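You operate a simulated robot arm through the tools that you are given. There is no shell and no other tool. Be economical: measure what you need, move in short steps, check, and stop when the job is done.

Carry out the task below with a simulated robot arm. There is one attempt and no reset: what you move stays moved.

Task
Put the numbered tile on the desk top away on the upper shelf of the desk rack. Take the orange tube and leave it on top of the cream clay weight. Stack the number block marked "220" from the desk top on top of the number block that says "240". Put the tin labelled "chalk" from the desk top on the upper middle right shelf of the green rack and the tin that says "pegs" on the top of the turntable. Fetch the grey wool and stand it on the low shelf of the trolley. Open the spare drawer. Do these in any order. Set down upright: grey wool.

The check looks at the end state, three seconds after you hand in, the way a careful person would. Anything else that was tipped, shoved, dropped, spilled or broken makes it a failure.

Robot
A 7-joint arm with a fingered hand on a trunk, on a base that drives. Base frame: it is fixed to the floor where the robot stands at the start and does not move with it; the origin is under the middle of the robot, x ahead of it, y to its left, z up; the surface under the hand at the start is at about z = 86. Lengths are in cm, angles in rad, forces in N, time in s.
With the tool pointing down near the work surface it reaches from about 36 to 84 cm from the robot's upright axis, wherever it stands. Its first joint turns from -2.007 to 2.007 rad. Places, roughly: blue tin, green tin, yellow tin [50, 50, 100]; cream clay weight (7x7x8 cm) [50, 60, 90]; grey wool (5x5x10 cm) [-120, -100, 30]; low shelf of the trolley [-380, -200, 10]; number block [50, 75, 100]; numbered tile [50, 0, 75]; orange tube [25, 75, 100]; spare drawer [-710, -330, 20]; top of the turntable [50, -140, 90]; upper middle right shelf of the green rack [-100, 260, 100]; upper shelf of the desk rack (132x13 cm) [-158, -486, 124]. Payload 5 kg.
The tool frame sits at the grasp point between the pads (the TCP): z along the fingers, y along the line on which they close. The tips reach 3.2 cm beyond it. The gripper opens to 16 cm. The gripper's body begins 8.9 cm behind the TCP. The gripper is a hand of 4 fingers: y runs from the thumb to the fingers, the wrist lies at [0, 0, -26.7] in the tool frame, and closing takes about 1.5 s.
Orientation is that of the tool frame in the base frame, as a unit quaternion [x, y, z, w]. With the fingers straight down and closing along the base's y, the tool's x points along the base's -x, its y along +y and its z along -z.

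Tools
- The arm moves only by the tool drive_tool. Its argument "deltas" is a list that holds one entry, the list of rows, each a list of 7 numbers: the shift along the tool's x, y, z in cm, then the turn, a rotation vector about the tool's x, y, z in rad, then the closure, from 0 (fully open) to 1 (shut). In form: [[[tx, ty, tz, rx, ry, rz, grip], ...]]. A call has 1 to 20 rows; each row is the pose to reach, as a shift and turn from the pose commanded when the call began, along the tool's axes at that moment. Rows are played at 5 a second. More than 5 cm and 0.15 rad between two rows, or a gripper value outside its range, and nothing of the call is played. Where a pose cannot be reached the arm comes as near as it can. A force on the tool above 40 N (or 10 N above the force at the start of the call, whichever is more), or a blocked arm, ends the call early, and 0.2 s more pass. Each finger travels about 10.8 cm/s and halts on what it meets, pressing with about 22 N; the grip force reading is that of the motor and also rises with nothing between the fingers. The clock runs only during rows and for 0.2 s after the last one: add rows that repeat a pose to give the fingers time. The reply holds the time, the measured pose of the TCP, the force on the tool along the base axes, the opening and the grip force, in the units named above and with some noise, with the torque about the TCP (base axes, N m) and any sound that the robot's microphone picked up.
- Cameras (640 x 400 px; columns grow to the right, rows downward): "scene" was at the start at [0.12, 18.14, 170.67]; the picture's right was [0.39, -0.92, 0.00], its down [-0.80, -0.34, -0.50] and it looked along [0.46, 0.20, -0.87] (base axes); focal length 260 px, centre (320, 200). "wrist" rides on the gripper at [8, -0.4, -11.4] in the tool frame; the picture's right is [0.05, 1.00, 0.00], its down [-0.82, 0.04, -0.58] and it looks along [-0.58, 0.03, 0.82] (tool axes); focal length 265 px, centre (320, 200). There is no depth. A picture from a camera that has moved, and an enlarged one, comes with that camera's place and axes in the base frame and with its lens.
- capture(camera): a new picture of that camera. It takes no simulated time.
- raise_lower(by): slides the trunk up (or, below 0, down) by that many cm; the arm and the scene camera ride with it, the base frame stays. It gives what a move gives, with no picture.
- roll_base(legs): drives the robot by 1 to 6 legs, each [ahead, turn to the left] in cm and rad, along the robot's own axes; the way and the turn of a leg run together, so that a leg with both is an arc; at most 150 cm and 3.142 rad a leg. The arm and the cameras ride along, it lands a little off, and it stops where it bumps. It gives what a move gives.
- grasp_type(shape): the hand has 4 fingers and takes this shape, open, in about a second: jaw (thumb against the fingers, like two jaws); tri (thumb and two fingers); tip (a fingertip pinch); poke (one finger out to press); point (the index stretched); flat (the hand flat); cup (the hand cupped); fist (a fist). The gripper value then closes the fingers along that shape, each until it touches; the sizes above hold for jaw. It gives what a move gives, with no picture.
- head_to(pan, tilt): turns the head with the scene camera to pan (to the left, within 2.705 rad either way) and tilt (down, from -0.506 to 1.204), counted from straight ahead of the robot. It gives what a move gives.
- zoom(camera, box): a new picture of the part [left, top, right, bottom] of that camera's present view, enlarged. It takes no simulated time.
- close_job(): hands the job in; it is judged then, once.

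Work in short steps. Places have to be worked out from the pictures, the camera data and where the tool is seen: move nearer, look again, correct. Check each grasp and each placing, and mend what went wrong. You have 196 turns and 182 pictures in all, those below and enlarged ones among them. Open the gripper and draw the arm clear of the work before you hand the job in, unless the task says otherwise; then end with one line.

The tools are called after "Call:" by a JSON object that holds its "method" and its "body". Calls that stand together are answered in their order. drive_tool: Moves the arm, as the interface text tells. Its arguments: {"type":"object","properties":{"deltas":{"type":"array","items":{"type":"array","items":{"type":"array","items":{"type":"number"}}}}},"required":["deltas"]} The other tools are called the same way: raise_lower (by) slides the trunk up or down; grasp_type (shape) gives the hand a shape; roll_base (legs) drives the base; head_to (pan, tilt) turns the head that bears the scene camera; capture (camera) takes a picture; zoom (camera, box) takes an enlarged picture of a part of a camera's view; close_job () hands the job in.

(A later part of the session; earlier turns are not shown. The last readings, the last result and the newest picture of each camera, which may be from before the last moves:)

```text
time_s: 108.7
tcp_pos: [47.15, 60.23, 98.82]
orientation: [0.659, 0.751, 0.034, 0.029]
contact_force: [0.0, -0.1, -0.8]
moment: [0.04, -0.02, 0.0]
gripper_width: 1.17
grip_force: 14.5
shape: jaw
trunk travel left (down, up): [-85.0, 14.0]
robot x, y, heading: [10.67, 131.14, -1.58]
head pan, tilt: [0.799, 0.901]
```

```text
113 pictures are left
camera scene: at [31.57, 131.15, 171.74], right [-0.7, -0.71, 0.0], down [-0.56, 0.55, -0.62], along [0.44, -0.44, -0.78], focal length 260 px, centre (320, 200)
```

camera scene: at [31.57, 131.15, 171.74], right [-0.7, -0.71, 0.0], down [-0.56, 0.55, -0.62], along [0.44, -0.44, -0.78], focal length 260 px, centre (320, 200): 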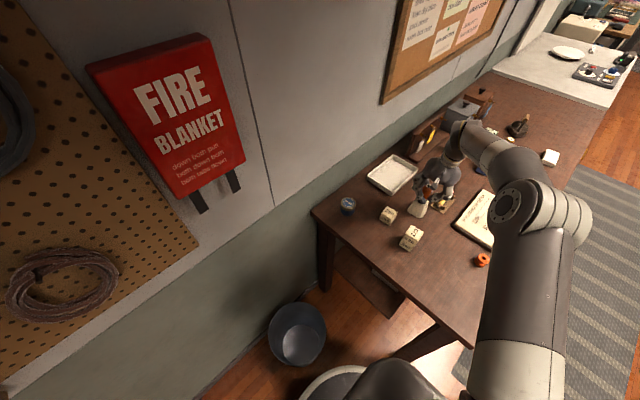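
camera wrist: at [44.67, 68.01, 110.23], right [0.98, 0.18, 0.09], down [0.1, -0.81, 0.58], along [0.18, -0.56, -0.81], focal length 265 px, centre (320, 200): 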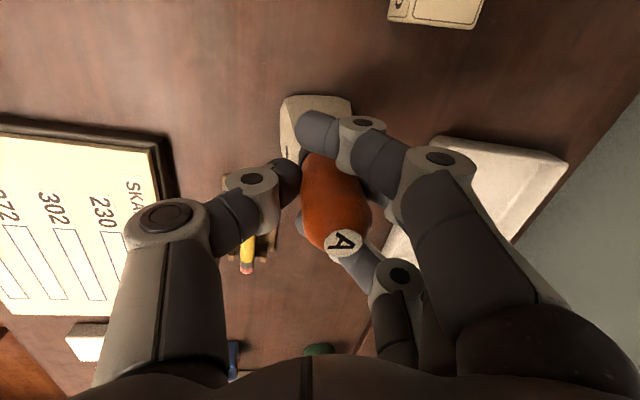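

Call:
{"method": "zoom", "body": {"camera": "scene", "box": [390, 160, 470, 230]}}

```text
5.71 times, centred on (430, 195) of scene
camera zoom: at [31.57, 131.15, 171.74], right [-0.7, -0.71, 0.0], down [-0.56, 0.55, -0.62], along [0.44, -0.44, -0.78], focal length 1485 px, centre (-309, 229)
```

zoom: 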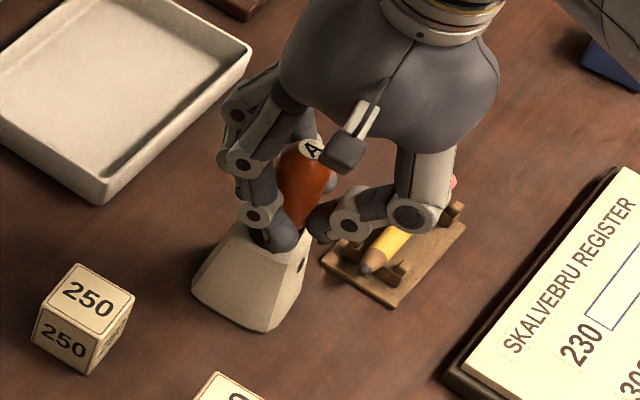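

Base looks centered over the top. Continue lowering in small steps.

Call:
{"method": "drive_tool", "body": {"deltas": [[[0, 0, 0.2, 0, 0, 0, 0.9], [0, 0, 0.4, 0, 0, 0, 0.9], [0, 0, 0.4, 0, 0, 0, 0.9]]]}}

Call:
{"method": "zoom", "body": {"camera": "scene", "box": [410, 170, 460, 220]}}

```text
time_s: 109.5
tcp_pos: [47.21, 60.29, 98.65]
orientation: [0.659, 0.75, 0.033, 0.029]
contact_force: [-0.9, -0.2, 2.1]
moment: [0.06, -0.01, -0.03]
gripper_width: 1.18
grip_force: 14.0
shape: jaw
trunk travel left (down, up): [-85.0, 14.0]
robot x, y, heading: [10.36, 131.04, -1.579]
head pan, tilt: [0.799, 0.901]
```

```text
8.00 times, centred on (435, 195) of scene
camera zoom: at [31.55, 131.19, 171.75], right [-0.7, -0.71, 0.0], down [-0.56, 0.55, -0.62], along [0.44, -0.44, -0.78], focal length 2078 px, centre (-600, 240)
```

zoom: 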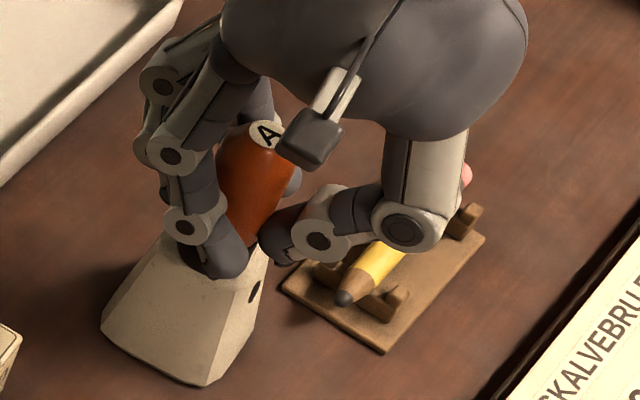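

Contact felt. Seat it 0.2 more and open slowly.

Call:
{"method": "drive_tool", "body": {"deltas": [[[0, 0, 0.2, 0, 0, 0, 0.9], [0, 0, 0.2, 0, 0, 0, 0.9]]]}}

Call:
{"method": "drive_tool", "body": {"deltas": [[[0, 0, 0, 0, 0, 0, 0.85], [0, 0, 0, 0, 0, 0, 0.8], [0, 0, 0, 0, 0, 0, 0.75], [0, 0, 0, 0, 0, 0, 0.7], [0, 0, 0, 0, 0, 0, 0.65], [0, 0, 0, 0, 0, 0, 0.6], [0, 0, 0, 0, 0, 0, 0.55], [0, 0, 0, 0, 0, 0, 0.5], [0, 0, 0, 0, 0, 0, 0.5]]]}}

Call:
{"method": "capture", "body": {"camera": "wrist"}}

Call:
{"method": "zoom", "body": {"camera": "scene", "box": [400, 160, 470, 220]}}

```text
time_s: 110.1
tcp_pos: [47.13, 60.44, 98.37]
orientation: [0.659, 0.75, 0.034, 0.031]
contact_force: [-1.8, -0.9, 9.3]
moment: [0.0, -0.06, 0.0]
gripper_width: 1.24
grip_force: 13.9
shape: jaw
trunk travel left (down, up): [-85.0, 14.0]
robot x, y, heading: [10.36, 131.17, -1.587]
head pan, tilt: [0.799, 0.901]
```

```text
time_s: 112.1
tcp_pos: [47.11, 60.34, 98.21]
orientation: [0.659, 0.75, 0.033, 0.029]
contact_force: [0.1, -0.9, 0.0]
moment: [-0.01, 0.0, 0.01]
gripper_width: 7.94
grip_force: 0.1
shape: jaw
trunk travel left (down, up): [-85.0, 14.0]
robot x, y, heading: [10.48, 130.64, -1.583]
head pan, tilt: [0.799, 0.901]
```

```text
110 pictures are left
camera wrist: at [44.72, 68.02, 109.63], right [0.98, 0.18, 0.09], down [0.1, -0.81, 0.58], along [0.18, -0.56, -0.81], focal length 265 px, centre (320, 200)
```

wrist: 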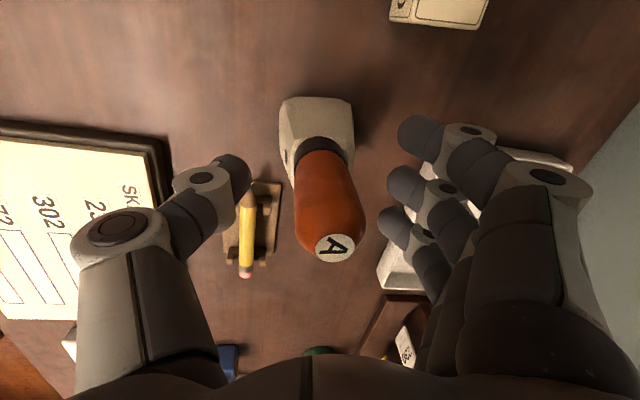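

```text
6.67 times, centred on (435, 190) of scene
camera zoom: at [31.57, 131.16, 171.75], right [-0.7, -0.71, 0.0], down [-0.56, 0.55, -0.62], along [0.44, -0.44, -0.78], focal length 1732 px, centre (-447, 267)
```

zoom: 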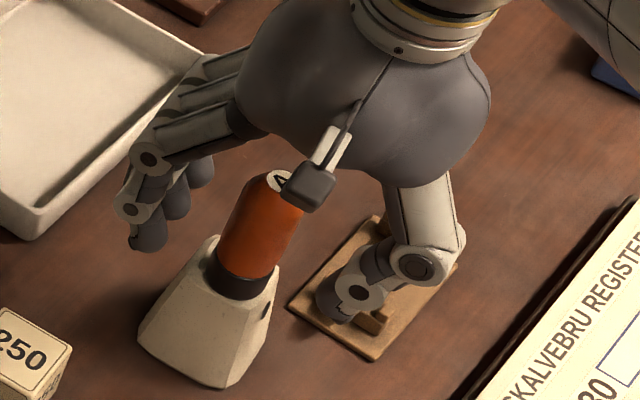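

Tube stands on the weight. Rise straight up.

Call:
{"method": "drive_tool", "body": {"deltas": [[[0, 0.27, -3, 0, 0, 0, 0.5], [0, 0.63, -7, 0, 0, 0, 0.5], [0, 1.0, -11, 0, 0, 0, 0.45], [0, 1.35, -15, 0.04, 0, 0, 0.4], [0, 1.6, -17, 0.09, 0, 0, 0.4], [0, 1.6, -17, 0.09, 0, 0, 0.4]]]}}

Call:
{"method": "zoom", "body": {"camera": "scene", "box": [340, 130, 500, 250]}}

```text
time_s: 113.5
tcp_pos: [47.14, 60.53, 115.25]
orientation: [0.66, 0.751, -0.001, 0.0]
contact_force: [-0.5, -0.2, -0.1]
moment: [0.0, -0.01, 0.02]
gripper_width: 9.54
grip_force: 0.0
shape: jaw
trunk travel left (down, up): [-85.0, 14.0]
robot x, y, heading: [10.09, 130.9, -1.58]
head pan, tilt: [0.799, 0.901]
```

```text
3.33 times, centred on (420, 190) of scene
camera zoom: at [31.54, 131.16, 171.75], right [-0.7, -0.71, 0.0], down [-0.56, 0.55, -0.62], along [0.44, -0.44, -0.78], focal length 866 px, centre (-13, 233)
```

zoom: 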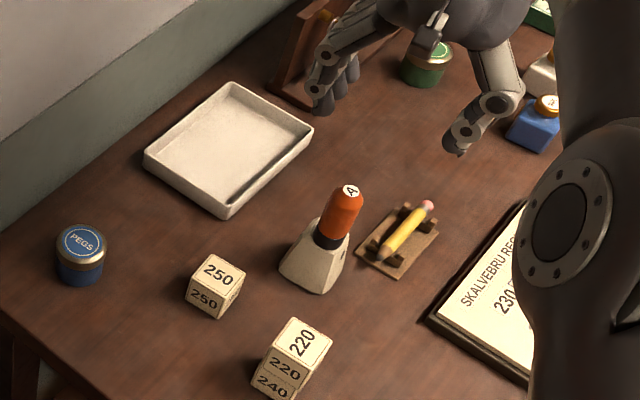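

All good. Next the pegs tin at (67.6,79.1), near the wall: turn the hand so it closes along y and move above, slightly short in x to look.

Call:
{"method": "drive_tool", "body": {"deltas": [[[1.67, 1.5, 0, 0, 0, -0.144, 0.4], [3.3, 3, 0, 0, 0, -0.288, 0.4], [5, 4.5, 0, 0, 0, -0.432, 0.4], [6.7, 6, 1, 0, 0, -0.576, 0.4], [8.4, 7.6, 2, 0, 0, -0.72, 0.4], [10, 9.1, 3, 0, 0, -0.864, 0.4], [11.7, 10.6, 4, 0, 0, -1.008, 0.4], [13.4, 12.2, 5, 0, 0, -1.152, 0.4], [15, 13.7, 6, 0, 0, -1.296, 0.4], [16.7, 15.2, 7, 0, 0, -1.44, 0.4], [16.7, 15.2, 7, 0, 0, -1.44, 0.4]]]}}

Call:
{"method": "capture", "body": {"camera": "wrist"}}

```text
time_s: 115.9
tcp_pos: [60.01, 78.81, 108.26]
orientation: [0.0, 1.0, 0.0, 0.0]
contact_force: [-0.4, 0.0, 0.6]
moment: [0.03, -0.03, 0.03]
gripper_width: 9.52
grip_force: 0.1
shape: jaw
trunk travel left (down, up): [-85.0, 14.0]
robot x, y, heading: [10.59, 131.01, -1.58]
head pan, tilt: [0.799, 0.901]
```

```text
107 pictures are left
camera wrist: at [52.05, 78.31, 119.74], right [-0.05, 1.0, 0.0], down [0.82, 0.04, 0.58], along [0.58, 0.03, -0.82], focal length 265 px, centre (320, 200)
```

wrist: 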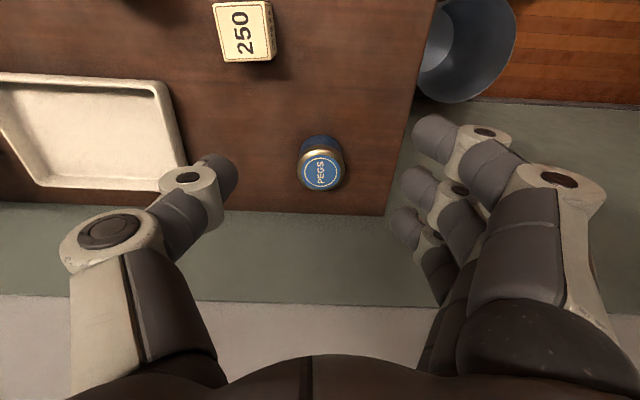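

Tin at (68,79.4). Descend over it with some margin, then close.

Call:
{"method": "drive_tool", "body": {"deltas": [[[-3.5, 0.3, 1, 0, 0, 0, 0.4], [-7.5, 0.5, 2.5, 0, 0, 0, 0.4], [-7.5, 0.5, 7, 0, 0, 0, 0.42], [-7.5, 0.5, 11.5, 0, 0, 0, 0.45], [-7.5, 0.5, 15, 0, 0, 0, 0.45], [-7.5, 0.5, 17.5, 0, 0, 0, 0.45], [-7.5, 0.5, 17.5, 0, 0, 0, 0.45]]]}}

Call:
{"method": "capture", "body": {"camera": "wrist"}}

```text
time_s: 117.5
tcp_pos: [67.64, 79.27, 90.88]
orientation: [0.001, 1.0, 0.0, -0.001]
contact_force: [-0.4, -0.6, -0.8]
moment: [0.0, -0.01, -0.03]
gripper_width: 8.86
grip_force: 0.1
shape: jaw
trunk travel left (down, up): [-85.0, 14.0]
robot x, y, heading: [10.13, 130.9, -1.581]
head pan, tilt: [0.799, 0.901]
```

```text
106 pictures are left
camera wrist: at [59.6, 78.86, 102.26], right [-0.05, 1.0, 0.0], down [0.82, 0.04, 0.58], along [0.58, 0.03, -0.82], focal length 265 px, centre (320, 200)
```

wrist: 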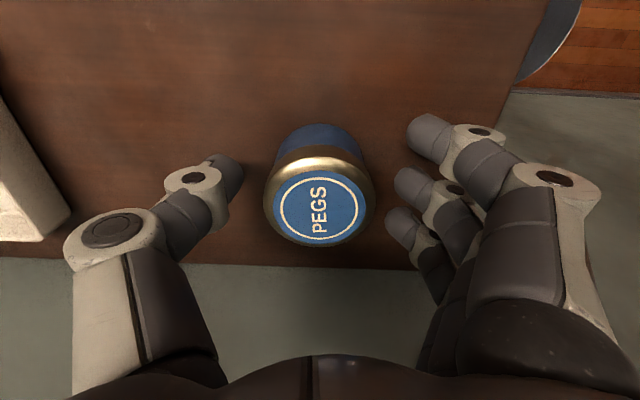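

Centered. Close and lift.

Call:
{"method": "drive_tool", "body": {"deltas": [[[0, 0, 0, 0, 0, 0, 0.55], [0, 0, 0, 0, 0, 0, 0.65], [0, 0, 0, 0, 0, 0, 0.75], [0, 0, 0, 0, 0, 0, 0.85], [0, 0, 0, 0, 0, 0, 0.85], [0, 0, 0, 0, 0, 0, 0.85], [0, 0, 0, 0, 0, 0, 0.85]]]}}

Call:
{"method": "drive_tool", "body": {"deltas": [[[0, 0, -1.5, 0, 0, 0, 0.85], [0, 0, -4.5, 0, 0, 0, 0.85], [0, 0, -9, 0, 0, 0, 0.85], [0, 0, -13.5, 0, 0, 0, 0.85], [0, 0, -18, 0, 0, 0, 0.85], [0, 0, -22, 0, 0, 0, 0.85], [0, 0, -22, 0, 0, 0, 0.85]]]}}

Call:
{"method": "capture", "body": {"camera": "wrist"}}

```text
time_s: 119.1
tcp_pos: [67.57, 79.41, 90.78]
orientation: [0.001, 1.0, 0.0, 0.001]
contact_force: [-0.1, 0.5, -0.2]
moment: [-0.01, -0.01, -0.02]
gripper_width: 4.29
grip_force: 22.0
shape: jaw
trunk travel left (down, up): [-85.0, 14.0]
robot x, y, heading: [10.14, 130.82, -1.576]
head pan, tilt: [0.799, 0.901]
```

```text
time_s: 120.7
tcp_pos: [67.64, 79.28, 112.79]
orientation: [0.001, 1.0, 0.001, -0.001]
contact_force: [-0.4, 0.2, -1.3]
moment: [0.03, 0.0, 0.01]
gripper_width: 4.29
grip_force: 21.8
shape: jaw
trunk travel left (down, up): [-85.0, 14.0]
robot x, y, heading: [10.22, 131.11, -1.584]
head pan, tilt: [0.799, 0.901]
```

```text
105 pictures are left
camera wrist: at [59.76, 78.86, 124.33], right [-0.05, 1.0, 0.0], down [0.82, 0.04, 0.58], along [0.58, 0.03, -0.82], focal length 265 px, centre (320, 200)
```

wrist: 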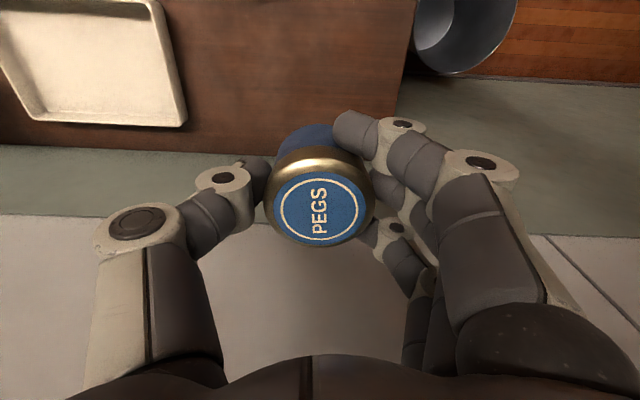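

Tin held. Fold the arm to straight ahead of the robot before driving.

Call:
{"method": "drive_tool", "body": {"deltas": [[[4, 0.4, -0.5, 0, 0, 0.115, 0.85], [8, 0.9, -1, 0, 0, 0.23, 0.85], [12, 1.3, -1.5, 0, 0, 0.345, 0.85], [16, 1.7, -2, 0, 0, 0.46, 0.85], [20, 2.2, -2, 0, 0, 0.575, 0.85], [24, 2.6, -2, 0, 0, 0.69, 0.85], [28, 3, -2, 0, 0, 0.805, 0.85], [32, 3.5, -2, 0, 0, 0.92, 0.85], [36, 3.9, -2, 0, 0, 1.035, 0.85], [40, 4.4, -2, 0, 0, 1.15, 0.85], [44, 4.8, -2, 0, 0, 1.265, 0.85], [48, 5.2, -2, 0, 0, 1.38, 0.85], [52, 5.7, -2, 0, 0, 1.5, 0.85], [52, 5.7, -2, 0, 0, 1.5, 0.85]]]}}

Call:
{"method": "roll_base", "body": {"legs": [[-22, 0], [0, -1.571], [52, 0], [0, 1.571], [150, 0], [140, 0]]}}

Call:
{"method": "head_to", "body": {"pan": 1.2, "tilt": 0.6}}

Call:
{"method": "capture", "body": {"camera": "scene"}}

```text
time_s: 123.7
tcp_pos: [15.68, 85.09, 114.81]
orientation: [0.682, 0.731, 0.0, 0.0]
contact_force: [-1.2, 0.2, -2.5]
moment: [0.03, 0.03, 0.01]
gripper_width: 4.25
grip_force: 21.7
shape: jaw
trunk travel left (down, up): [-85.0, 14.0]
robot x, y, heading: [10.32, 130.82, -1.579]
head pan, tilt: [0.799, 0.901]
```

```text
time_s: 149.3
tcp_pos: [-35.18, -185.04, 114.73]
orientation: [0.678, 0.735, 0.0, 0.0]
contact_force: [-0.4, -0.5, -1.0]
moment: [0.01, 0.0, 0.04]
gripper_width: 4.23
grip_force: 21.5
shape: jaw
trunk travel left (down, up): [-85.0, 14.0]
robot x, y, heading: [-40.67, -139.08, -1.568]
head pan, tilt: [0.799, 0.901]
```

```text
time_s: 150.2
tcp_pos: [-35.09, -184.96, 114.92]
orientation: [0.679, 0.735, 0.001, 0.001]
contact_force: [0.5, -0.8, -1.5]
moment: [-0.01, 0.02, 0.01]
gripper_width: 4.22
grip_force: 22.0
shape: jaw
trunk travel left (down, up): [-85.0, 14.0]
robot x, y, heading: [-40.78, -138.89, -1.571]
head pan, tilt: [1.201, 0.6]
```

```text
104 pictures are left
camera scene: at [-16.76, -136.63, 174.22], right [-0.36, -0.93, 0.0], down [-0.53, 0.21, -0.82], along [0.77, -0.3, -0.57], focal length 260 px, centre (320, 200)
```

scene: 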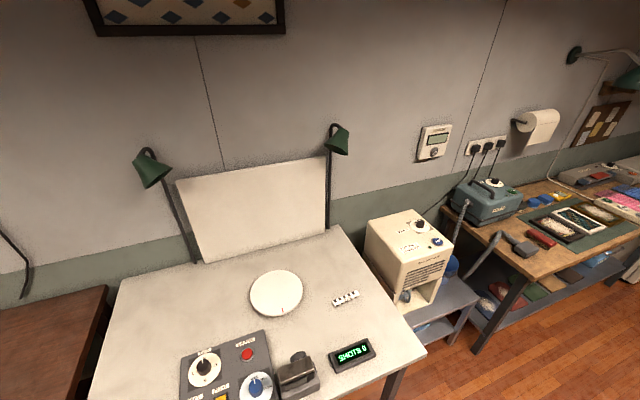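

The turntable disc is at about (44,-143). Turn to face it and drive a bit nearer.

Call:
{"method": "roll_base", "body": {"legs": [[0, 1.571], [18, 0]]}}

Call:
{"method": "head_to", "body": {"pan": -0.25, "tilt": 0.95}}

Call:
{"method": "capture", "body": {"camera": "scene"}}

Call:
{"method": "capture", "body": {"camera": "wrist"}}

```text
time_s: 155.5
tcp_pos: [23.19, -134.53, 114.78]
orientation: [-0.033, 0.999, 0.0, -0.001]
contact_force: [-0.8, -0.2, -1.3]
moment: [0.0, 0.04, -0.04]
gripper_width: 4.22
grip_force: 22.0
shape: jaw
trunk travel left (down, up): [-85.0, 14.0]
robot x, y, heading: [-22.7, -139.61, -0.015]
head pan, tilt: [1.201, 0.6]
```

```text
time_s: 157.0
tcp_pos: [22.98, -134.44, 114.75]
orientation: [-0.033, 0.999, 0.0, 0.0]
contact_force: [-0.2, 0.2, -1.5]
moment: [-0.03, 0.0, 0.0]
gripper_width: 4.2
grip_force: 22.1
shape: jaw
trunk travel left (down, up): [-85.0, 14.0]
robot x, y, heading: [-23.02, -139.15, -0.016]
head pan, tilt: [-0.25, 0.949]
```

```text
103 pictures are left
camera scene: at [-21.39, -125.77, 171.39], right [-0.26, -0.97, 0.0], down [-0.79, 0.21, -0.58], along [0.56, -0.15, -0.81], focal length 260 px, centre (320, 200)
```

scene: 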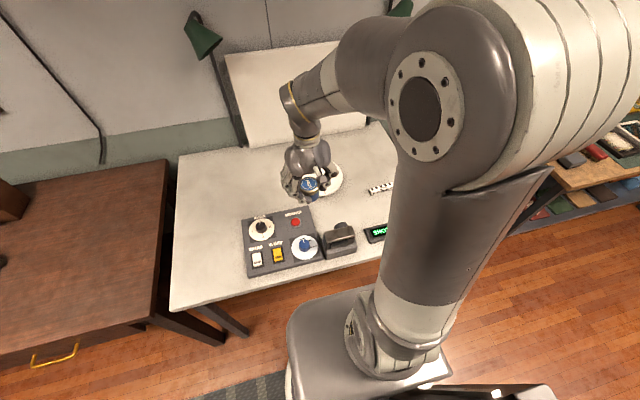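

```text
102 pictures are left
camera wrist: at [15.12, -135.56, 126.26], right [-0.12, 0.99, 0.0], down [0.81, 0.1, 0.58], along [0.57, 0.07, -0.82], focal length 265 px, centre (320, 200)
```

wrist: 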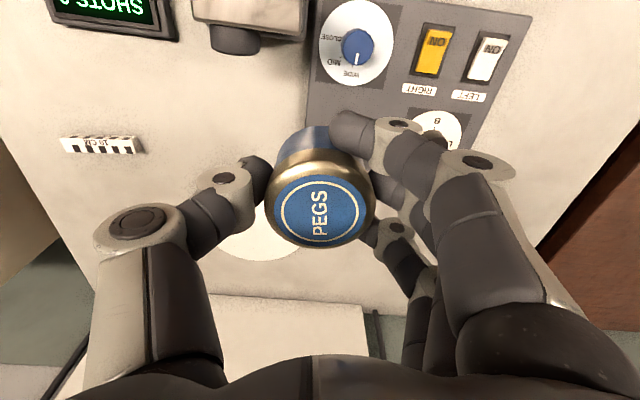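

Disc center estimated (44.5,-142.5). Move the tin above it at moderate height and look.

Call:
{"method": "drive_tool", "body": {"deltas": [[[-4, -1.8, 0, 0, 0, 0, 0.85], [-8, -3.6, 0, 0, 0, 0, 0.85], [-12, -5.4, 1, 0, 0, 0, 0.85], [-16, -7, 3, 0, 0, 0, 0.85], [-19, -8.4, 5, 0, 0, 0, 0.85], [-21.4, -9.4, 7, 0, 0, 0, 0.85], [-21.4, -9.4, 7, 0, 0, 0, 0.85]]]}}

Call:
{"method": "zoom", "body": {"camera": "scene", "box": [250, 80, 450, 260]}}

Call:
{"method": "capture", "body": {"camera": "wrist"}}

```text
time_s: 158.6
tcp_pos: [44.99, -142.44, 107.86]
orientation: [-0.033, 0.999, 0.0, 0.0]
contact_force: [-0.1, 0.4, -0.1]
moment: [-0.03, -0.02, -0.01]
gripper_width: 4.22
grip_force: 22.5
shape: jaw
trunk travel left (down, up): [-85.0, 14.0]
robot x, y, heading: [-22.7, -139.36, -0.009]
head pan, tilt: [-0.25, 0.949]
```

```text
2.22 times, centred on (350, 170) of scene
camera zoom: at [-21.47, -125.77, 171.39], right [-0.26, -0.97, 0.0], down [-0.78, 0.21, -0.58], along [0.56, -0.15, -0.81], focal length 577 px, centre (253, 267)
```

zoom: 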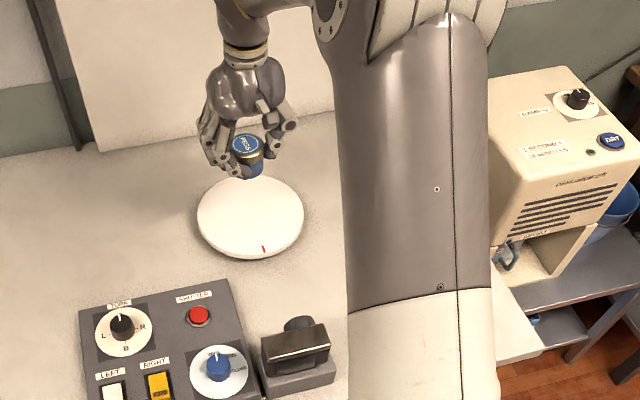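

```text
100 pictures are left
camera wrist: at [37.1, -143.52, 119.29], right [-0.12, 0.99, 0.0], down [0.81, 0.1, 0.58], along [0.57, 0.07, -0.82], focal length 265 px, centre (320, 200)
```

wrist: 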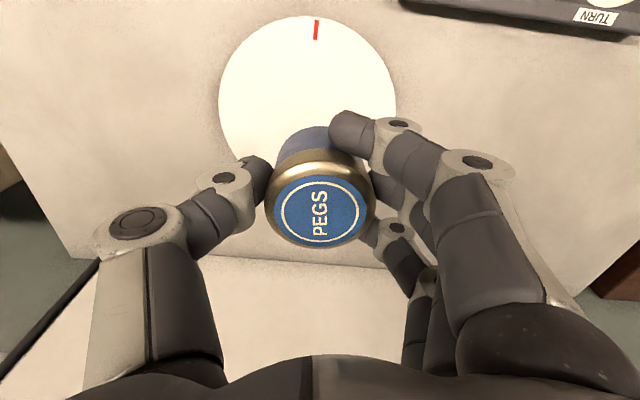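

Disc center (46.5,-143.7), top z≈90.5. Lower toward it.

Call:
{"method": "drive_tool", "body": {"deltas": [[[-0.9, -1.2, 3, 0, 0, 0, 0.85], [-0.9, -1.2, 6, 0, 0, 0, 0.85], [-0.9, -1.2, 9, 0, 0, 0, 0.85], [-0.9, -1.2, 11, 0, 0, 0, 0.85], [-0.9, -1.2, 11, 0, 0, 0, 0.85]]]}}

Call:
{"method": "drive_tool", "body": {"deltas": [[[0, 0, 0.2, 0, 0, 0, 0.85], [0, 0, 0.4, 0, 0, 0, 0.85], [0, 0, 0.6, 0, 0, 0, 0.85], [0, 0, 0.6, 0, 0, 0, 0.85]]]}}

Call:
{"method": "zoom", "body": {"camera": "scene", "box": [290, 100, 370, 200]}}

```text
time_s: 159.8
tcp_pos: [46.06, -143.69, 96.77]
orientation: [-0.034, 0.999, 0.0, 0.001]
contact_force: [1.0, 0.0, -1.1]
moment: [0.0, 0.03, -0.02]
gripper_width: 4.2
grip_force: 22.6
shape: jaw
trunk travel left (down, up): [-85.0, 14.0]
robot x, y, heading: [-22.77, -139.38, -0.013]
head pan, tilt: [-0.25, 0.949]
```

```text
time_s: 160.8
tcp_pos: [46.1, -143.64, 96.19]
orientation: [-0.034, 0.999, 0.0, 0.0]
contact_force: [0.0, 0.1, -2.1]
moment: [0.01, 0.01, -0.05]
gripper_width: 4.22
grip_force: 21.9
shape: jaw
trunk travel left (down, up): [-85.0, 14.0]
robot x, y, heading: [-22.73, -139.73, -0.011]
head pan, tilt: [-0.25, 0.949]
```

```text
4.00 times, centred on (330, 150) of scene
camera zoom: at [-21.38, -125.79, 171.39], right [-0.26, -0.97, 0.0], down [-0.79, 0.21, -0.58], along [0.56, -0.15, -0.81], focal length 1039 px, centre (280, 400)
```

zoom: 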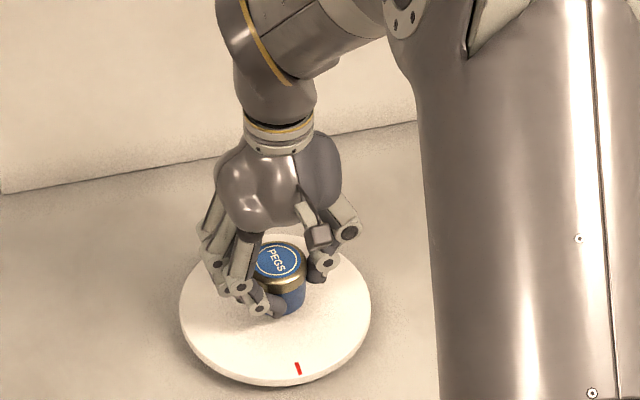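

Centered; continue down for contact.

Call:
{"method": "drive_tool", "body": {"deltas": [[[0, 0, 0.25, 0, 0, 0, 0.85], [0, 0, 0.5, 0, 0, 0, 0.85], [0, 0, 0.5, 0, 0, 0, 0.85]]]}}

Call:
{"method": "drive_tool", "body": {"deltas": [[[0, 0, 0.15, 0, 0, 0, 0.85], [0, 0, 0.3, 0, 0, 0, 0.85], [0, 0, 0.3, 0, 0, 0, 0.85]]]}}

```text
time_s: 161.6
tcp_pos: [46.0, -143.57, 95.66]
orientation: [-0.034, 0.999, 0.001, 0.0]
contact_force: [-0.3, -1.1, -0.5]
moment: [0.0, 0.04, 0.02]
gripper_width: 4.23
grip_force: 22.1
shape: jaw
trunk travel left (down, up): [-85.0, 14.0]
robot x, y, heading: [-22.63, -139.2, -0.015]
head pan, tilt: [-0.25, 0.949]
```

```text
time_s: 162.4
tcp_pos: [46.05, -143.76, 95.43]
orientation: [-0.033, 0.999, 0.0, 0.0]
contact_force: [-0.1, 0.5, -1.7]
moment: [0.03, -0.01, -0.04]
gripper_width: 4.21
grip_force: 21.9
shape: jaw
trunk travel left (down, up): [-85.0, 14.0]
robot x, y, heading: [-22.45, -139.43, -0.014]
head pan, tilt: [-0.25, 0.949]
```

Call:
{"method": "drive_tool", "body": {"deltas": [[[0, 0, 0.2, 0, 0, 0, 0.85], [0, 0, 0.4, 0, 0, 0, 0.85], [0, 0, 0.4, 0, 0, 0, 0.85]]]}}

Call:
{"method": "drive_tool", "body": {"deltas": [[[0, 0, 0.15, 0, 0, 0, 0.85], [0, 0, 0.3, 0, 0, 0, 0.85], [0, 0, 0.3, 0, 0, 0, 0.85]]]}}

```text
time_s: 163.2
tcp_pos: [46.08, -143.6, 95.08]
orientation: [-0.033, 0.999, 0.0, 0.0]
contact_force: [0.7, 0.3, -0.8]
moment: [-0.02, 0.01, 0.01]
gripper_width: 4.22
grip_force: 22.1
shape: jaw
trunk travel left (down, up): [-85.0, 14.0]
robot x, y, heading: [-22.59, -139.55, -0.013]
head pan, tilt: [-0.25, 0.949]
```

```text
time_s: 164.0
tcp_pos: [46.01, -143.55, 94.68]
orientation: [-0.033, 0.999, 0.0, 0.0]
contact_force: [0.5, 0.2, -1.1]
moment: [0.02, -0.01, 0.02]
gripper_width: 4.23
grip_force: 22.1
shape: jaw
trunk travel left (down, up): [-85.0, 14.0]
robot x, y, heading: [-22.41, -139.15, -0.009]
head pan, tilt: [-0.25, 0.949]
```

Still no contact; keep lowering.

Call:
{"method": "drive_tool", "body": {"deltas": [[[0, 0, 0.2, 0, 0, 0, 0.85], [0, 0, 0.4, 0, 0, 0, 0.85], [0, 0, 0.4, 0, 0, 0, 0.85]]]}}

Call:
{"method": "drive_tool", "body": {"deltas": [[[0, 0, 0.2, 0, 0, 0, 0.85], [0, 0, 0.4, 0, 0, 0, 0.85], [0, 0, 0.4, 0, 0, 0, 0.85]]]}}

Call:
{"method": "zoom", "body": {"camera": "scene", "box": [300, 130, 360, 200]}}

```text
time_s: 164.8
tcp_pos: [46.04, -143.62, 94.35]
orientation: [-0.033, 0.999, -0.001, 0.0]
contact_force: [-0.2, -0.3, -1.4]
moment: [-0.01, 0.01, 0.02]
gripper_width: 4.21
grip_force: 21.5
shape: jaw
trunk travel left (down, up): [-85.0, 14.0]
robot x, y, heading: [-22.59, -139.35, -0.02]
head pan, tilt: [-0.25, 0.949]
```

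```text
time_s: 165.6
tcp_pos: [46.1, -143.63, 94.05]
orientation: [-0.033, 0.999, 0.0, 0.001]
contact_force: [0.2, 0.5, 12.4]
moment: [0.11, -0.1, 0.0]
gripper_width: 4.26
grip_force: 22.4
shape: jaw
trunk travel left (down, up): [-85.0, 14.0]
robot x, y, heading: [-22.43, -139.37, -0.017]
head pan, tilt: [-0.25, 0.949]
```

```text
5.71 times, centred on (330, 165) of scene
camera zoom: at [-21.53, -125.78, 171.41], right [-0.26, -0.97, 0.0], down [-0.78, 0.21, -0.58], along [0.56, -0.15, -0.81], focal length 1485 px, centre (263, 400)
```

zoom: 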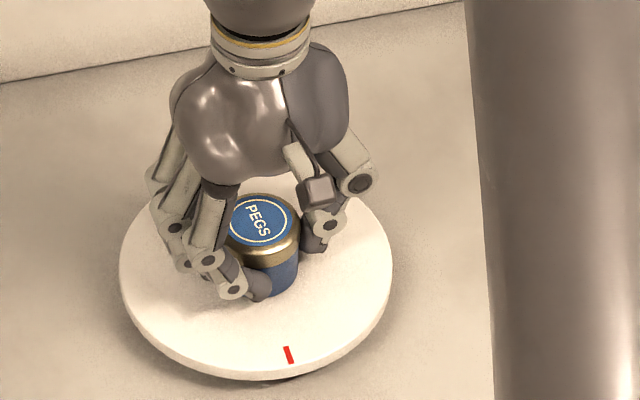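

Contact at TCP 94.05. Release gently, then rise.

Call:
{"method": "drive_tool", "body": {"deltas": [[[0, 0, -0.1, 0, 0, 0, 0.8], [0, 0, -0.1, 0, 0, 0, 0.7], [0, 0, -0.1, 0, 0, 0, 0.6], [0, 0, -0.1, 0, 0, 0, 0.5], [0, 0, -0.1, 0, 0, 0, 0.45], [0, 0, -0.1, 0, 0, 0, 0.45], [0, 0, -4, 0, 0, 0, 0.45], [0, 0, -8.5, 0, 0, 0, 0.45], [0, 0, -13, 0, 0, 0, 0.45], [0, 0, -17, 0, 0, 0, 0.45], [0, 0, -20, 0, 0, 0, 0.45], [0, 0, -20, 0, 0, 0, 0.45]]]}}

Call:
{"method": "zoom", "body": {"camera": "scene", "box": [280, 100, 380, 200]}}

```text
time_s: 168.2
tcp_pos: [46.05, -143.69, 114.01]
orientation: [-0.033, 0.999, 0.001, -0.002]
contact_force: [0.2, -0.3, 0.8]
moment: [0.02, 0.01, 0.04]
gripper_width: 8.7
grip_force: 0.0
shape: jaw
trunk travel left (down, up): [-85.0, 14.0]
robot x, y, heading: [-22.48, -138.94, -0.014]
head pan, tilt: [-0.25, 0.949]
```

```text
4.00 times, centred on (330, 150) of scene
camera zoom: at [-21.36, -125.8, 171.39], right [-0.26, -0.97, 0.0], down [-0.79, 0.21, -0.58], along [0.56, -0.15, -0.81], focal length 1039 px, centre (280, 400)
```

zoom: 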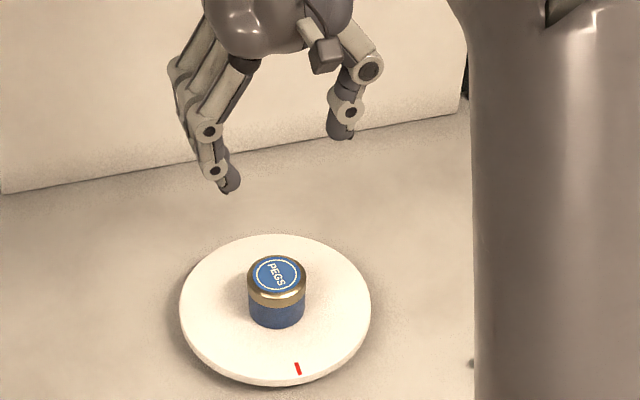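

Pegs tin is on the turntable. Before fetching the tile, look at the desk rack and other targets from here.

Call:
{"method": "head_to", "body": {"pan": -1.93, "tilt": 0.15}}

Call:
{"method": "zoom", "body": {"camera": "scene", "box": [240, 140, 400, 260]}}

Call:
{"method": "head_to", "body": {"pan": -2.6, "tilt": 0.35}}

Call:
{"method": "capture", "body": {"camera": "scene"}}

```text
time_s: 169.9
tcp_pos: [46.09, -143.6, 114.01]
orientation: [-0.034, 0.999, 0.0, 0.0]
contact_force: [-0.4, -0.6, 0.6]
moment: [0.0, 0.04, 0.0]
gripper_width: 8.71
grip_force: 0.0
shape: jaw
trunk travel left (down, up): [-85.0, 14.0]
robot x, y, heading: [-22.69, -139.85, -0.014]
head pan, tilt: [-1.93, 0.15]
```

```text
3.33 times, centred on (320, 200) of scene
camera zoom: at [-31.79, -132.53, 178.37], right [-0.93, 0.36, 0.0], down [0.05, 0.14, -0.99], along [-0.36, -0.92, -0.15], focal length 866 px, centre (320, 200)
```

zoom: 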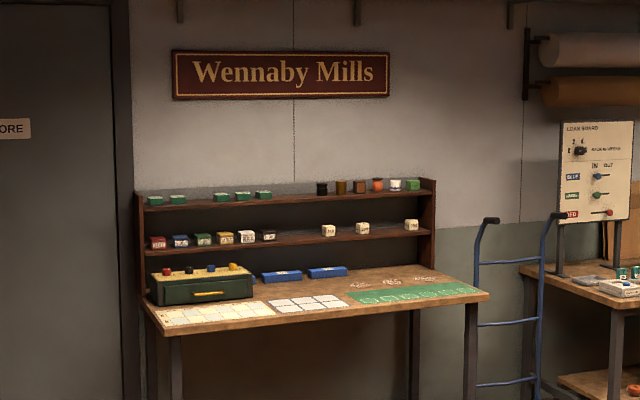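

```text
time_s: 171.0
tcp_pos: [45.95, -143.71, 113.95]
orientation: [-0.033, 0.999, 0.0, 0.0]
contact_force: [-0.2, 0.9, 0.1]
moment: [-0.01, -0.02, -0.02]
gripper_width: 8.75
grip_force: 0.1
shape: jaw
trunk travel left (down, up): [-85.0, 14.0]
robot x, y, heading: [-22.77, -139.68, -0.012]
head pan, tilt: [-2.601, 0.351]
```

```text
95 pictures are left
camera scene: at [-36.45, -128.59, 176.51], right [-0.5, 0.86, 0.0], down [0.3, 0.17, -0.94], along [-0.81, -0.47, -0.34], focal length 260 px, centre (320, 200)
```

scene: 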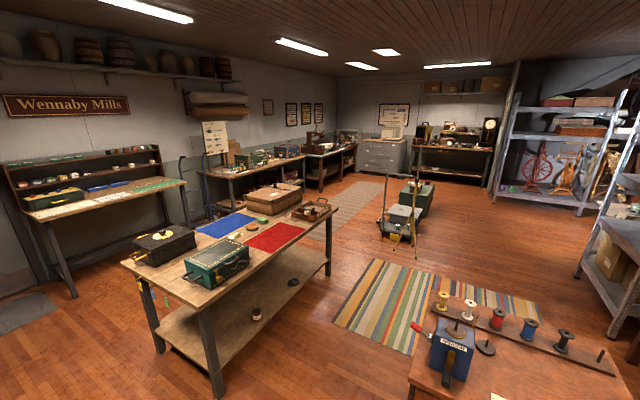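

Upper rack shelf is the open top shelf (others green tiles there), so top-down placing works. Retract the arm and drive back to the desk for the tile.

Call:
{"method": "drive_tool", "body": {"deltas": [[[4, 1.5, -1, 0, 0, 0, 0.4], [8, 3, -2, 0, 0, 0, 0.4], [12, 4.5, -3, 0, 0, 0, 0.4], [16, 6, -3, 0, 0, 0, 0.4], [20, 7, -3, 0, 0, 0, 0.4], [23, 8, -3, 0, 0, 0, 0.4], [23, 8, -3, 0, 0, 0, 0.4]]]}}

Call:
{"method": "roll_base", "body": {"legs": [[-22, 0], [0, 1.585], [132, 0], [0, -1.571], [32, 0]]}}

Call:
{"method": "head_to", "body": {"pan": 0.0, "tilt": 1.0}}

Call:
{"method": "capture", "body": {"camera": "scene"}}

Call:
{"method": "capture", "body": {"camera": "wrist"}}

```text
time_s: 172.6
tcp_pos: [22.61, -137.21, 116.82]
orientation: [-0.032, 0.999, 0.001, 0.0]
contact_force: [-1.1, 0.5, 0.2]
moment: [-0.02, -0.02, 0.0]
gripper_width: 9.54
grip_force: 0.0
shape: jaw
trunk travel left (down, up): [-85.0, 14.0]
robot x, y, heading: [-22.71, -139.63, -0.014]
head pan, tilt: [-2.601, 0.351]
```

```text
time_s: 189.9
tcp_pos: [32.55, -6.48, 116.76]
orientation: [-0.029, 1.0, 0.0, -0.001]
contact_force: [-0.4, -0.3, 0.1]
moment: [0.0, 0.06, 0.01]
gripper_width: 9.52
grip_force: 0.0
shape: jaw
trunk travel left (down, up): [-85.0, 14.0]
robot x, y, heading: [-13.02, -8.41, -0.022]
head pan, tilt: [-2.601, 0.351]
```

```text
time_s: 192.3
tcp_pos: [32.53, -6.37, 116.88]
orientation: [-0.028, 1.0, 0.001, 0.0]
contact_force: [-0.1, 0.0, -0.4]
moment: [0.01, -0.01, -0.02]
gripper_width: 9.55
grip_force: 0.2
shape: jaw
trunk travel left (down, up): [-85.0, 14.0]
robot x, y, heading: [-12.92, -8.22, -0.023]
head pan, tilt: [0.0, 1.0]
```

```text
94 pictures are left
camera scene: at [-11.45, 7.07, 171.03], right [-0.02, -1.0, 0.0], down [-0.84, 0.02, -0.54], along [0.54, -0.01, -0.84], focal length 260 px, centre (320, 200)
```

scene: 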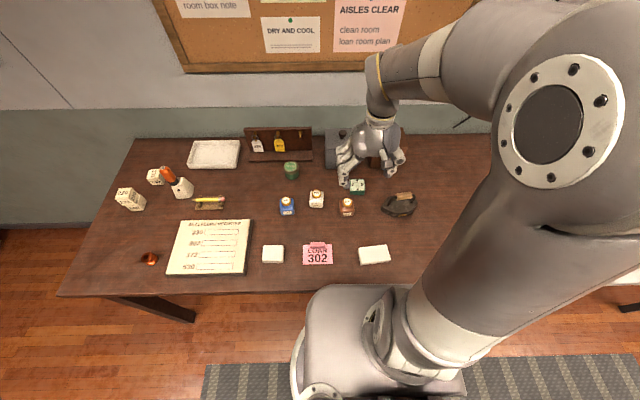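

```text
93 pictures are left
camera wrist: at [24.55, -7.36, 128.34], right [-0.11, 0.99, 0.0], down [0.81, 0.09, 0.58], along [0.57, 0.06, -0.82], focal length 265 px, centre (320, 200)
```

wrist: 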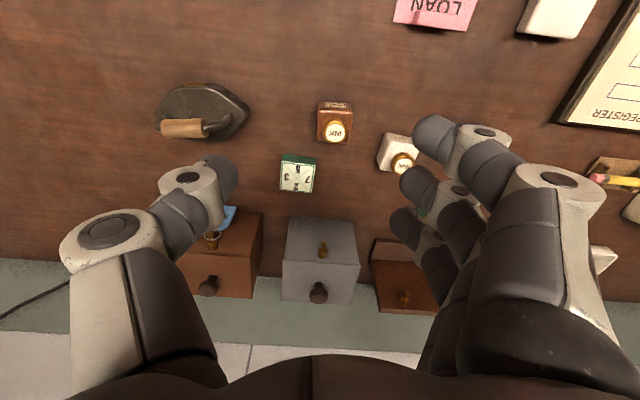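

Zoom on the green tile.

Call:
{"method": "zoom", "body": {"camera": "wrist", "box": [240, 80, 400, 220]}}

Call:
{"method": "zoom", "body": {"camera": "scene", "box": [240, 160, 440, 290]}}

```text
2.86 times, centred on (320, 150) of wrist
camera zoom: at [24.55, -7.36, 128.34], right [-0.11, 0.99, 0.0], down [0.81, 0.09, 0.58], along [0.57, 0.06, -0.82], focal length 758 px, centre (320, 343)
```

zoom: 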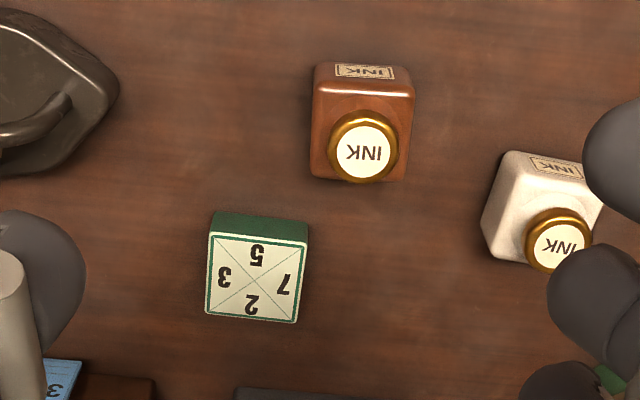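

```text
3.08 times, centred on (340, 225) of scene
camera zoom: at [-11.45, 7.07, 171.03], right [-0.02, -1.0, 0.0], down [-0.84, 0.02, -0.54], along [0.54, -0.01, -0.84], focal length 799 px, centre (258, 123)
```

zoom: 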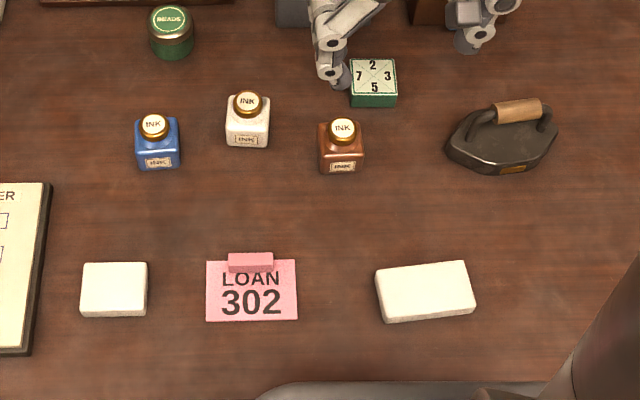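

Tile at (48,-8.8), ~5.5 square, ~2.8 thick, aligned with the axes. Move above it and straighten.

Call:
{"method": "drive_tool", "body": {"deltas": [[[-3.5, -0.7, 2, 0, 0, 0.02, 0.4], [-7, -1.5, 4, 0, 0, 0.04, 0.4], [-10.5, -2.3, 7, 0, 0, 0.056, 0.4], [-14, -3, 10, 0, 0, 0.056, 0.4], [-15.3, -3.3, 14, 0, 0, 0.056, 0.42], [-15.3, -3.3, 17, 0, 0, 0.056, 0.42], [-15.3, -3.3, 17, 0, 0, 0.056, 0.42]]]}}

Call:
{"method": "capture", "body": {"camera": "wrist"}}

```text
time_s: 193.9
tcp_pos: [47.99, -8.78, 99.75]
orientation: [-0.001, 1.0, 0.0, 0.0]
contact_force: [-0.4, 0.7, -0.9]
moment: [-0.03, -0.01, 0.02]
gripper_width: 9.36
grip_force: 0.0
shape: jaw
trunk travel left (down, up): [-85.0, 14.0]
robot x, y, heading: [-12.85, -8.42, -0.024]
head pan, tilt: [0.0, 1.0]
```

```text
90 pictures are left
camera wrist: at [39.97, -9.27, 111.19], right [-0.05, 1.0, 0.0], down [0.82, 0.04, 0.58], along [0.58, 0.03, -0.82], focal length 265 px, centre (320, 200)
```

wrist: 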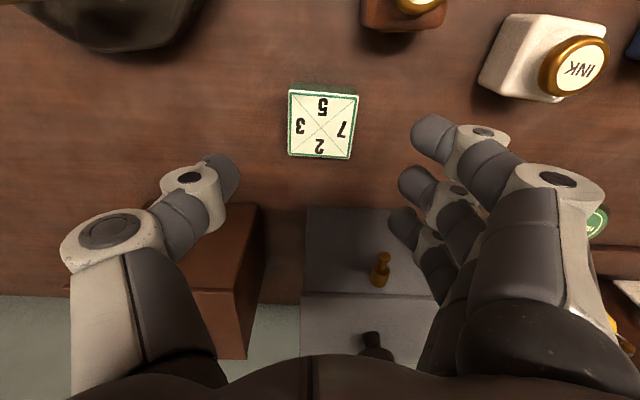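

Aligned. Descend and close on the tile.

Call:
{"method": "drive_tool", "body": {"deltas": [[[0, 0, 4, 0, 0, 0, 0.45], [0.1, 0, 8, 0, 0, 0, 0.45], [0.1, 0, 9.9, 0, 0, 0, 0.45], [0.1, 0, 9.9, 0, 0, 0, 0.55], [0.1, 0, 9.9, 0, 0, 0, 0.65], [0.1, 0, 9.9, 0, 0, 0, 0.75], [0.1, 0, 9.9, 0, 0, 0, 0.8], [0.1, 0, 9.9, 0, 0, 0, 0.8], [0.1, 0, 9.9, 0, 0, 0, 0.8]]]}}

Call:
{"method": "capture", "body": {"camera": "wrist"}}

```text
time_s: 195.9
tcp_pos: [47.96, -8.78, 89.84]
orientation: [-0.001, 1.0, 0.0, 0.0]
contact_force: [-0.4, 0.0, -0.8]
moment: [-0.02, -0.03, 0.0]
gripper_width: 5.18
grip_force: 22.3
shape: jaw
trunk travel left (down, up): [-85.0, 14.0]
robot x, y, heading: [-13.03, -8.44, -0.019]
head pan, tilt: [0.0, 1.0]
```

```text
89 pictures are left
camera wrist: at [39.9, -9.3, 101.38], right [-0.05, 1.0, 0.0], down [0.82, 0.04, 0.58], along [0.58, 0.03, -0.82], focal length 265 px, centre (320, 200)
```

wrist: 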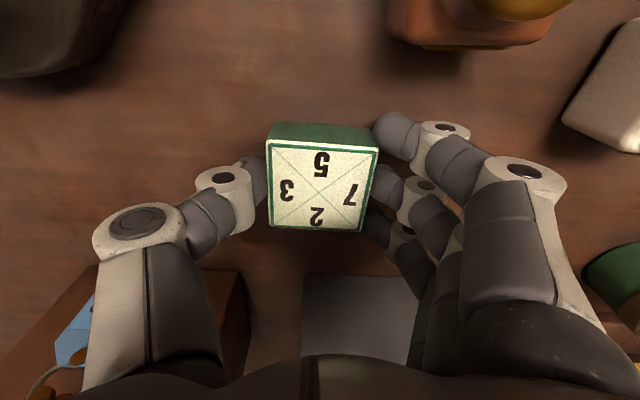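

Tile gripped. Lift, retract, and drive down the aisle toward the desk rack.

Call:
{"method": "drive_tool", "body": {"deltas": [[[0, 0, -2, 0, 0, 0, 0.8], [0, 0, -6, 0, 0, 0, 0.8], [0, 0, -11, 0, 0, 0, 0.8], [0, 0, -16, 0, 0, 0, 0.8], [3, 0, -20, 0, 0, 0, 0.8], [7, 0, -22, 0, 0, 0, 0.8], [11, 0, -24, 0, 0, 0, 0.8], [15, 0, -25, 0, 0, 0, 0.8], [15, 0, -25, 0, 0, 0, 0.8]]]}}

Call:
{"method": "capture", "body": {"camera": "wrist"}}

Call:
{"method": "roll_base", "body": {"legs": [[-32, 0], [0, -1.551], [150, 0], [150, 0], [75, 0]]}}

Call:
{"method": "head_to", "body": {"pan": -0.8, "tilt": 0.5}}

Call:
{"method": "capture", "body": {"camera": "scene"}}

```text
time_s: 197.9
tcp_pos: [32.91, -9.0, 115.07]
orientation: [-0.001, 1.0, 0.0, -0.001]
contact_force: [0.0, -0.7, -1.6]
moment: [0.03, 0.06, 0.03]
gripper_width: 5.18
grip_force: 22.2
shape: jaw
trunk travel left (down, up): [-85.0, 14.0]
robot x, y, heading: [-12.84, -8.69, -0.021]
head pan, tilt: [0.0, 1.0]
```

```text
88 pictures are left
camera wrist: at [24.9, -9.46, 126.51], right [-0.05, 1.0, 0.0], down [0.82, 0.04, 0.58], along [0.58, 0.03, -0.82], focal length 265 px, centre (320, 200)
```

wrist: 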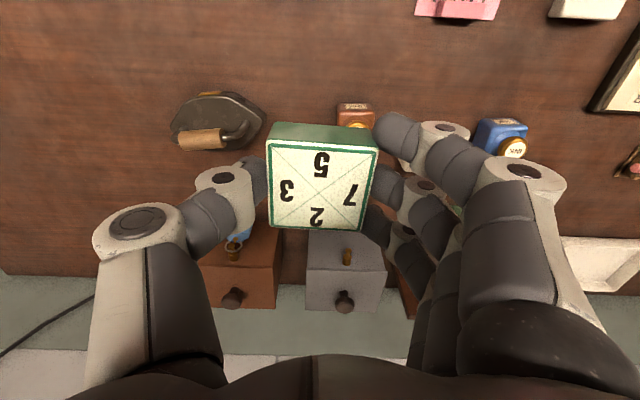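

```text
time_s: 221.5
tcp_pos: [-37.4, -428.06, 115.06]
orientation: [0.691, 0.723, 0.001, -0.001]
contact_force: [0.4, 0.2, -1.1]
moment: [0.01, 0.01, -0.04]
gripper_width: 5.2
grip_force: 22.0
shape: jaw
trunk travel left (down, up): [-85.0, 14.0]
robot x, y, heading: [-38.82, -382.17, -1.554]
head pan, tilt: [0.0, 1.0]
```

```text
time_s: 222.6
tcp_pos: [-37.45, -427.89, 115.01]
orientation: [0.692, 0.722, 0.0, -0.001]
contact_force: [-0.1, 0.2, -1.2]
moment: [-0.02, -0.01, 0.04]
gripper_width: 5.18
grip_force: 22.5
shape: jaw
trunk travel left (down, up): [-85.0, 14.0]
robot x, y, heading: [-38.69, -382.01, -1.559]
head pan, tilt: [-0.799, 0.499]
```

```text
87 pictures are left
camera scene: at [-29.62, -382.7, 175.13], right [-0.71, 0.7, 0.0], down [0.34, 0.34, -0.88], along [-0.62, -0.62, -0.48], focal length 260 px, centre (320, 200)
```

scene: 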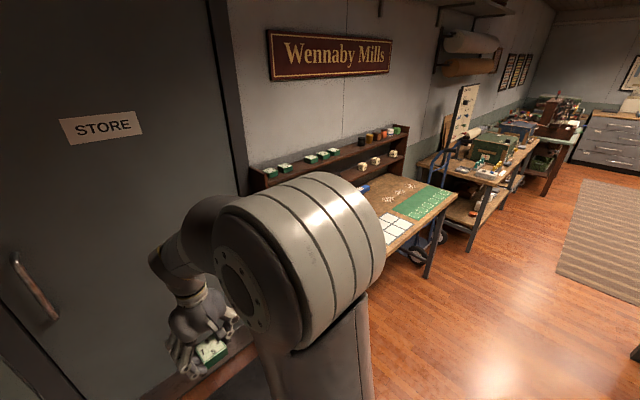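

Turn right, drive along in front of the rack desk, then face it.

Call:
{"method": "roll_base", "body": {"legs": [[0, -1.583], [119, 0], [0, 1.571], [28, 0]]}}

Call:
{"method": "head_to", "body": {"pan": 0.1, "tilt": 0.6}}

Call:
{"method": "capture", "body": {"camera": "scene"}}

Call:
{"method": "capture", "body": {"camera": "wrist"}}

```text
time_s: 237.9
tcp_pos: [-157.35, -456.26, 115.0]
orientation: [0.696, 0.718, 0.002, 0.0]
contact_force: [0.3, 0.1, -1.6]
moment: [0.05, 0.01, 0.06]
gripper_width: 5.15
grip_force: 21.8
shape: jaw
trunk travel left (down, up): [-85.0, 14.0]
robot x, y, heading: [-158.15, -410.67, -1.558]
head pan, tilt: [-0.799, 0.499]
```

```text
time_s: 239.1
tcp_pos: [-157.24, -456.23, 115.1]
orientation: [0.695, 0.719, 0.0, -0.001]
contact_force: [0.5, 0.9, -1.9]
moment: [0.02, -0.01, 0.0]
gripper_width: 5.16
grip_force: 22.1
shape: jaw
trunk travel left (down, up): [-85.0, 14.0]
robot x, y, heading: [-158.05, -410.41, -1.558]
head pan, tilt: [0.099, 0.6]
```

```text
86 pictures are left
camera scene: at [-141.55, -413.4, 174.23], right [-0.99, -0.11, 0.0], down [-0.06, 0.56, -0.83], along [0.09, -0.82, -0.56], focal length 260 px, centre (320, 200)
```

scene: 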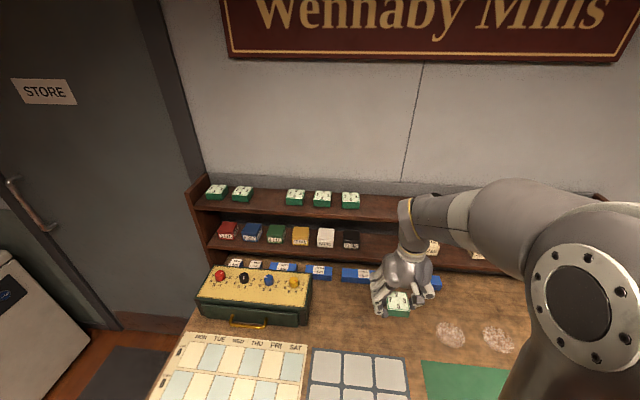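

```text
85 pictures are left
camera wrist: at [-157.91, -448.26, 126.53], right [1.0, 0.08, 0.0], down [0.07, -0.81, 0.58], along [0.05, -0.57, -0.82], focal length 265 px, centre (320, 200)
```

wrist: 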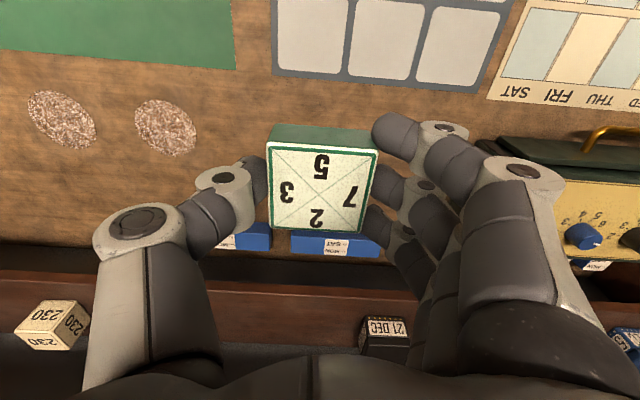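

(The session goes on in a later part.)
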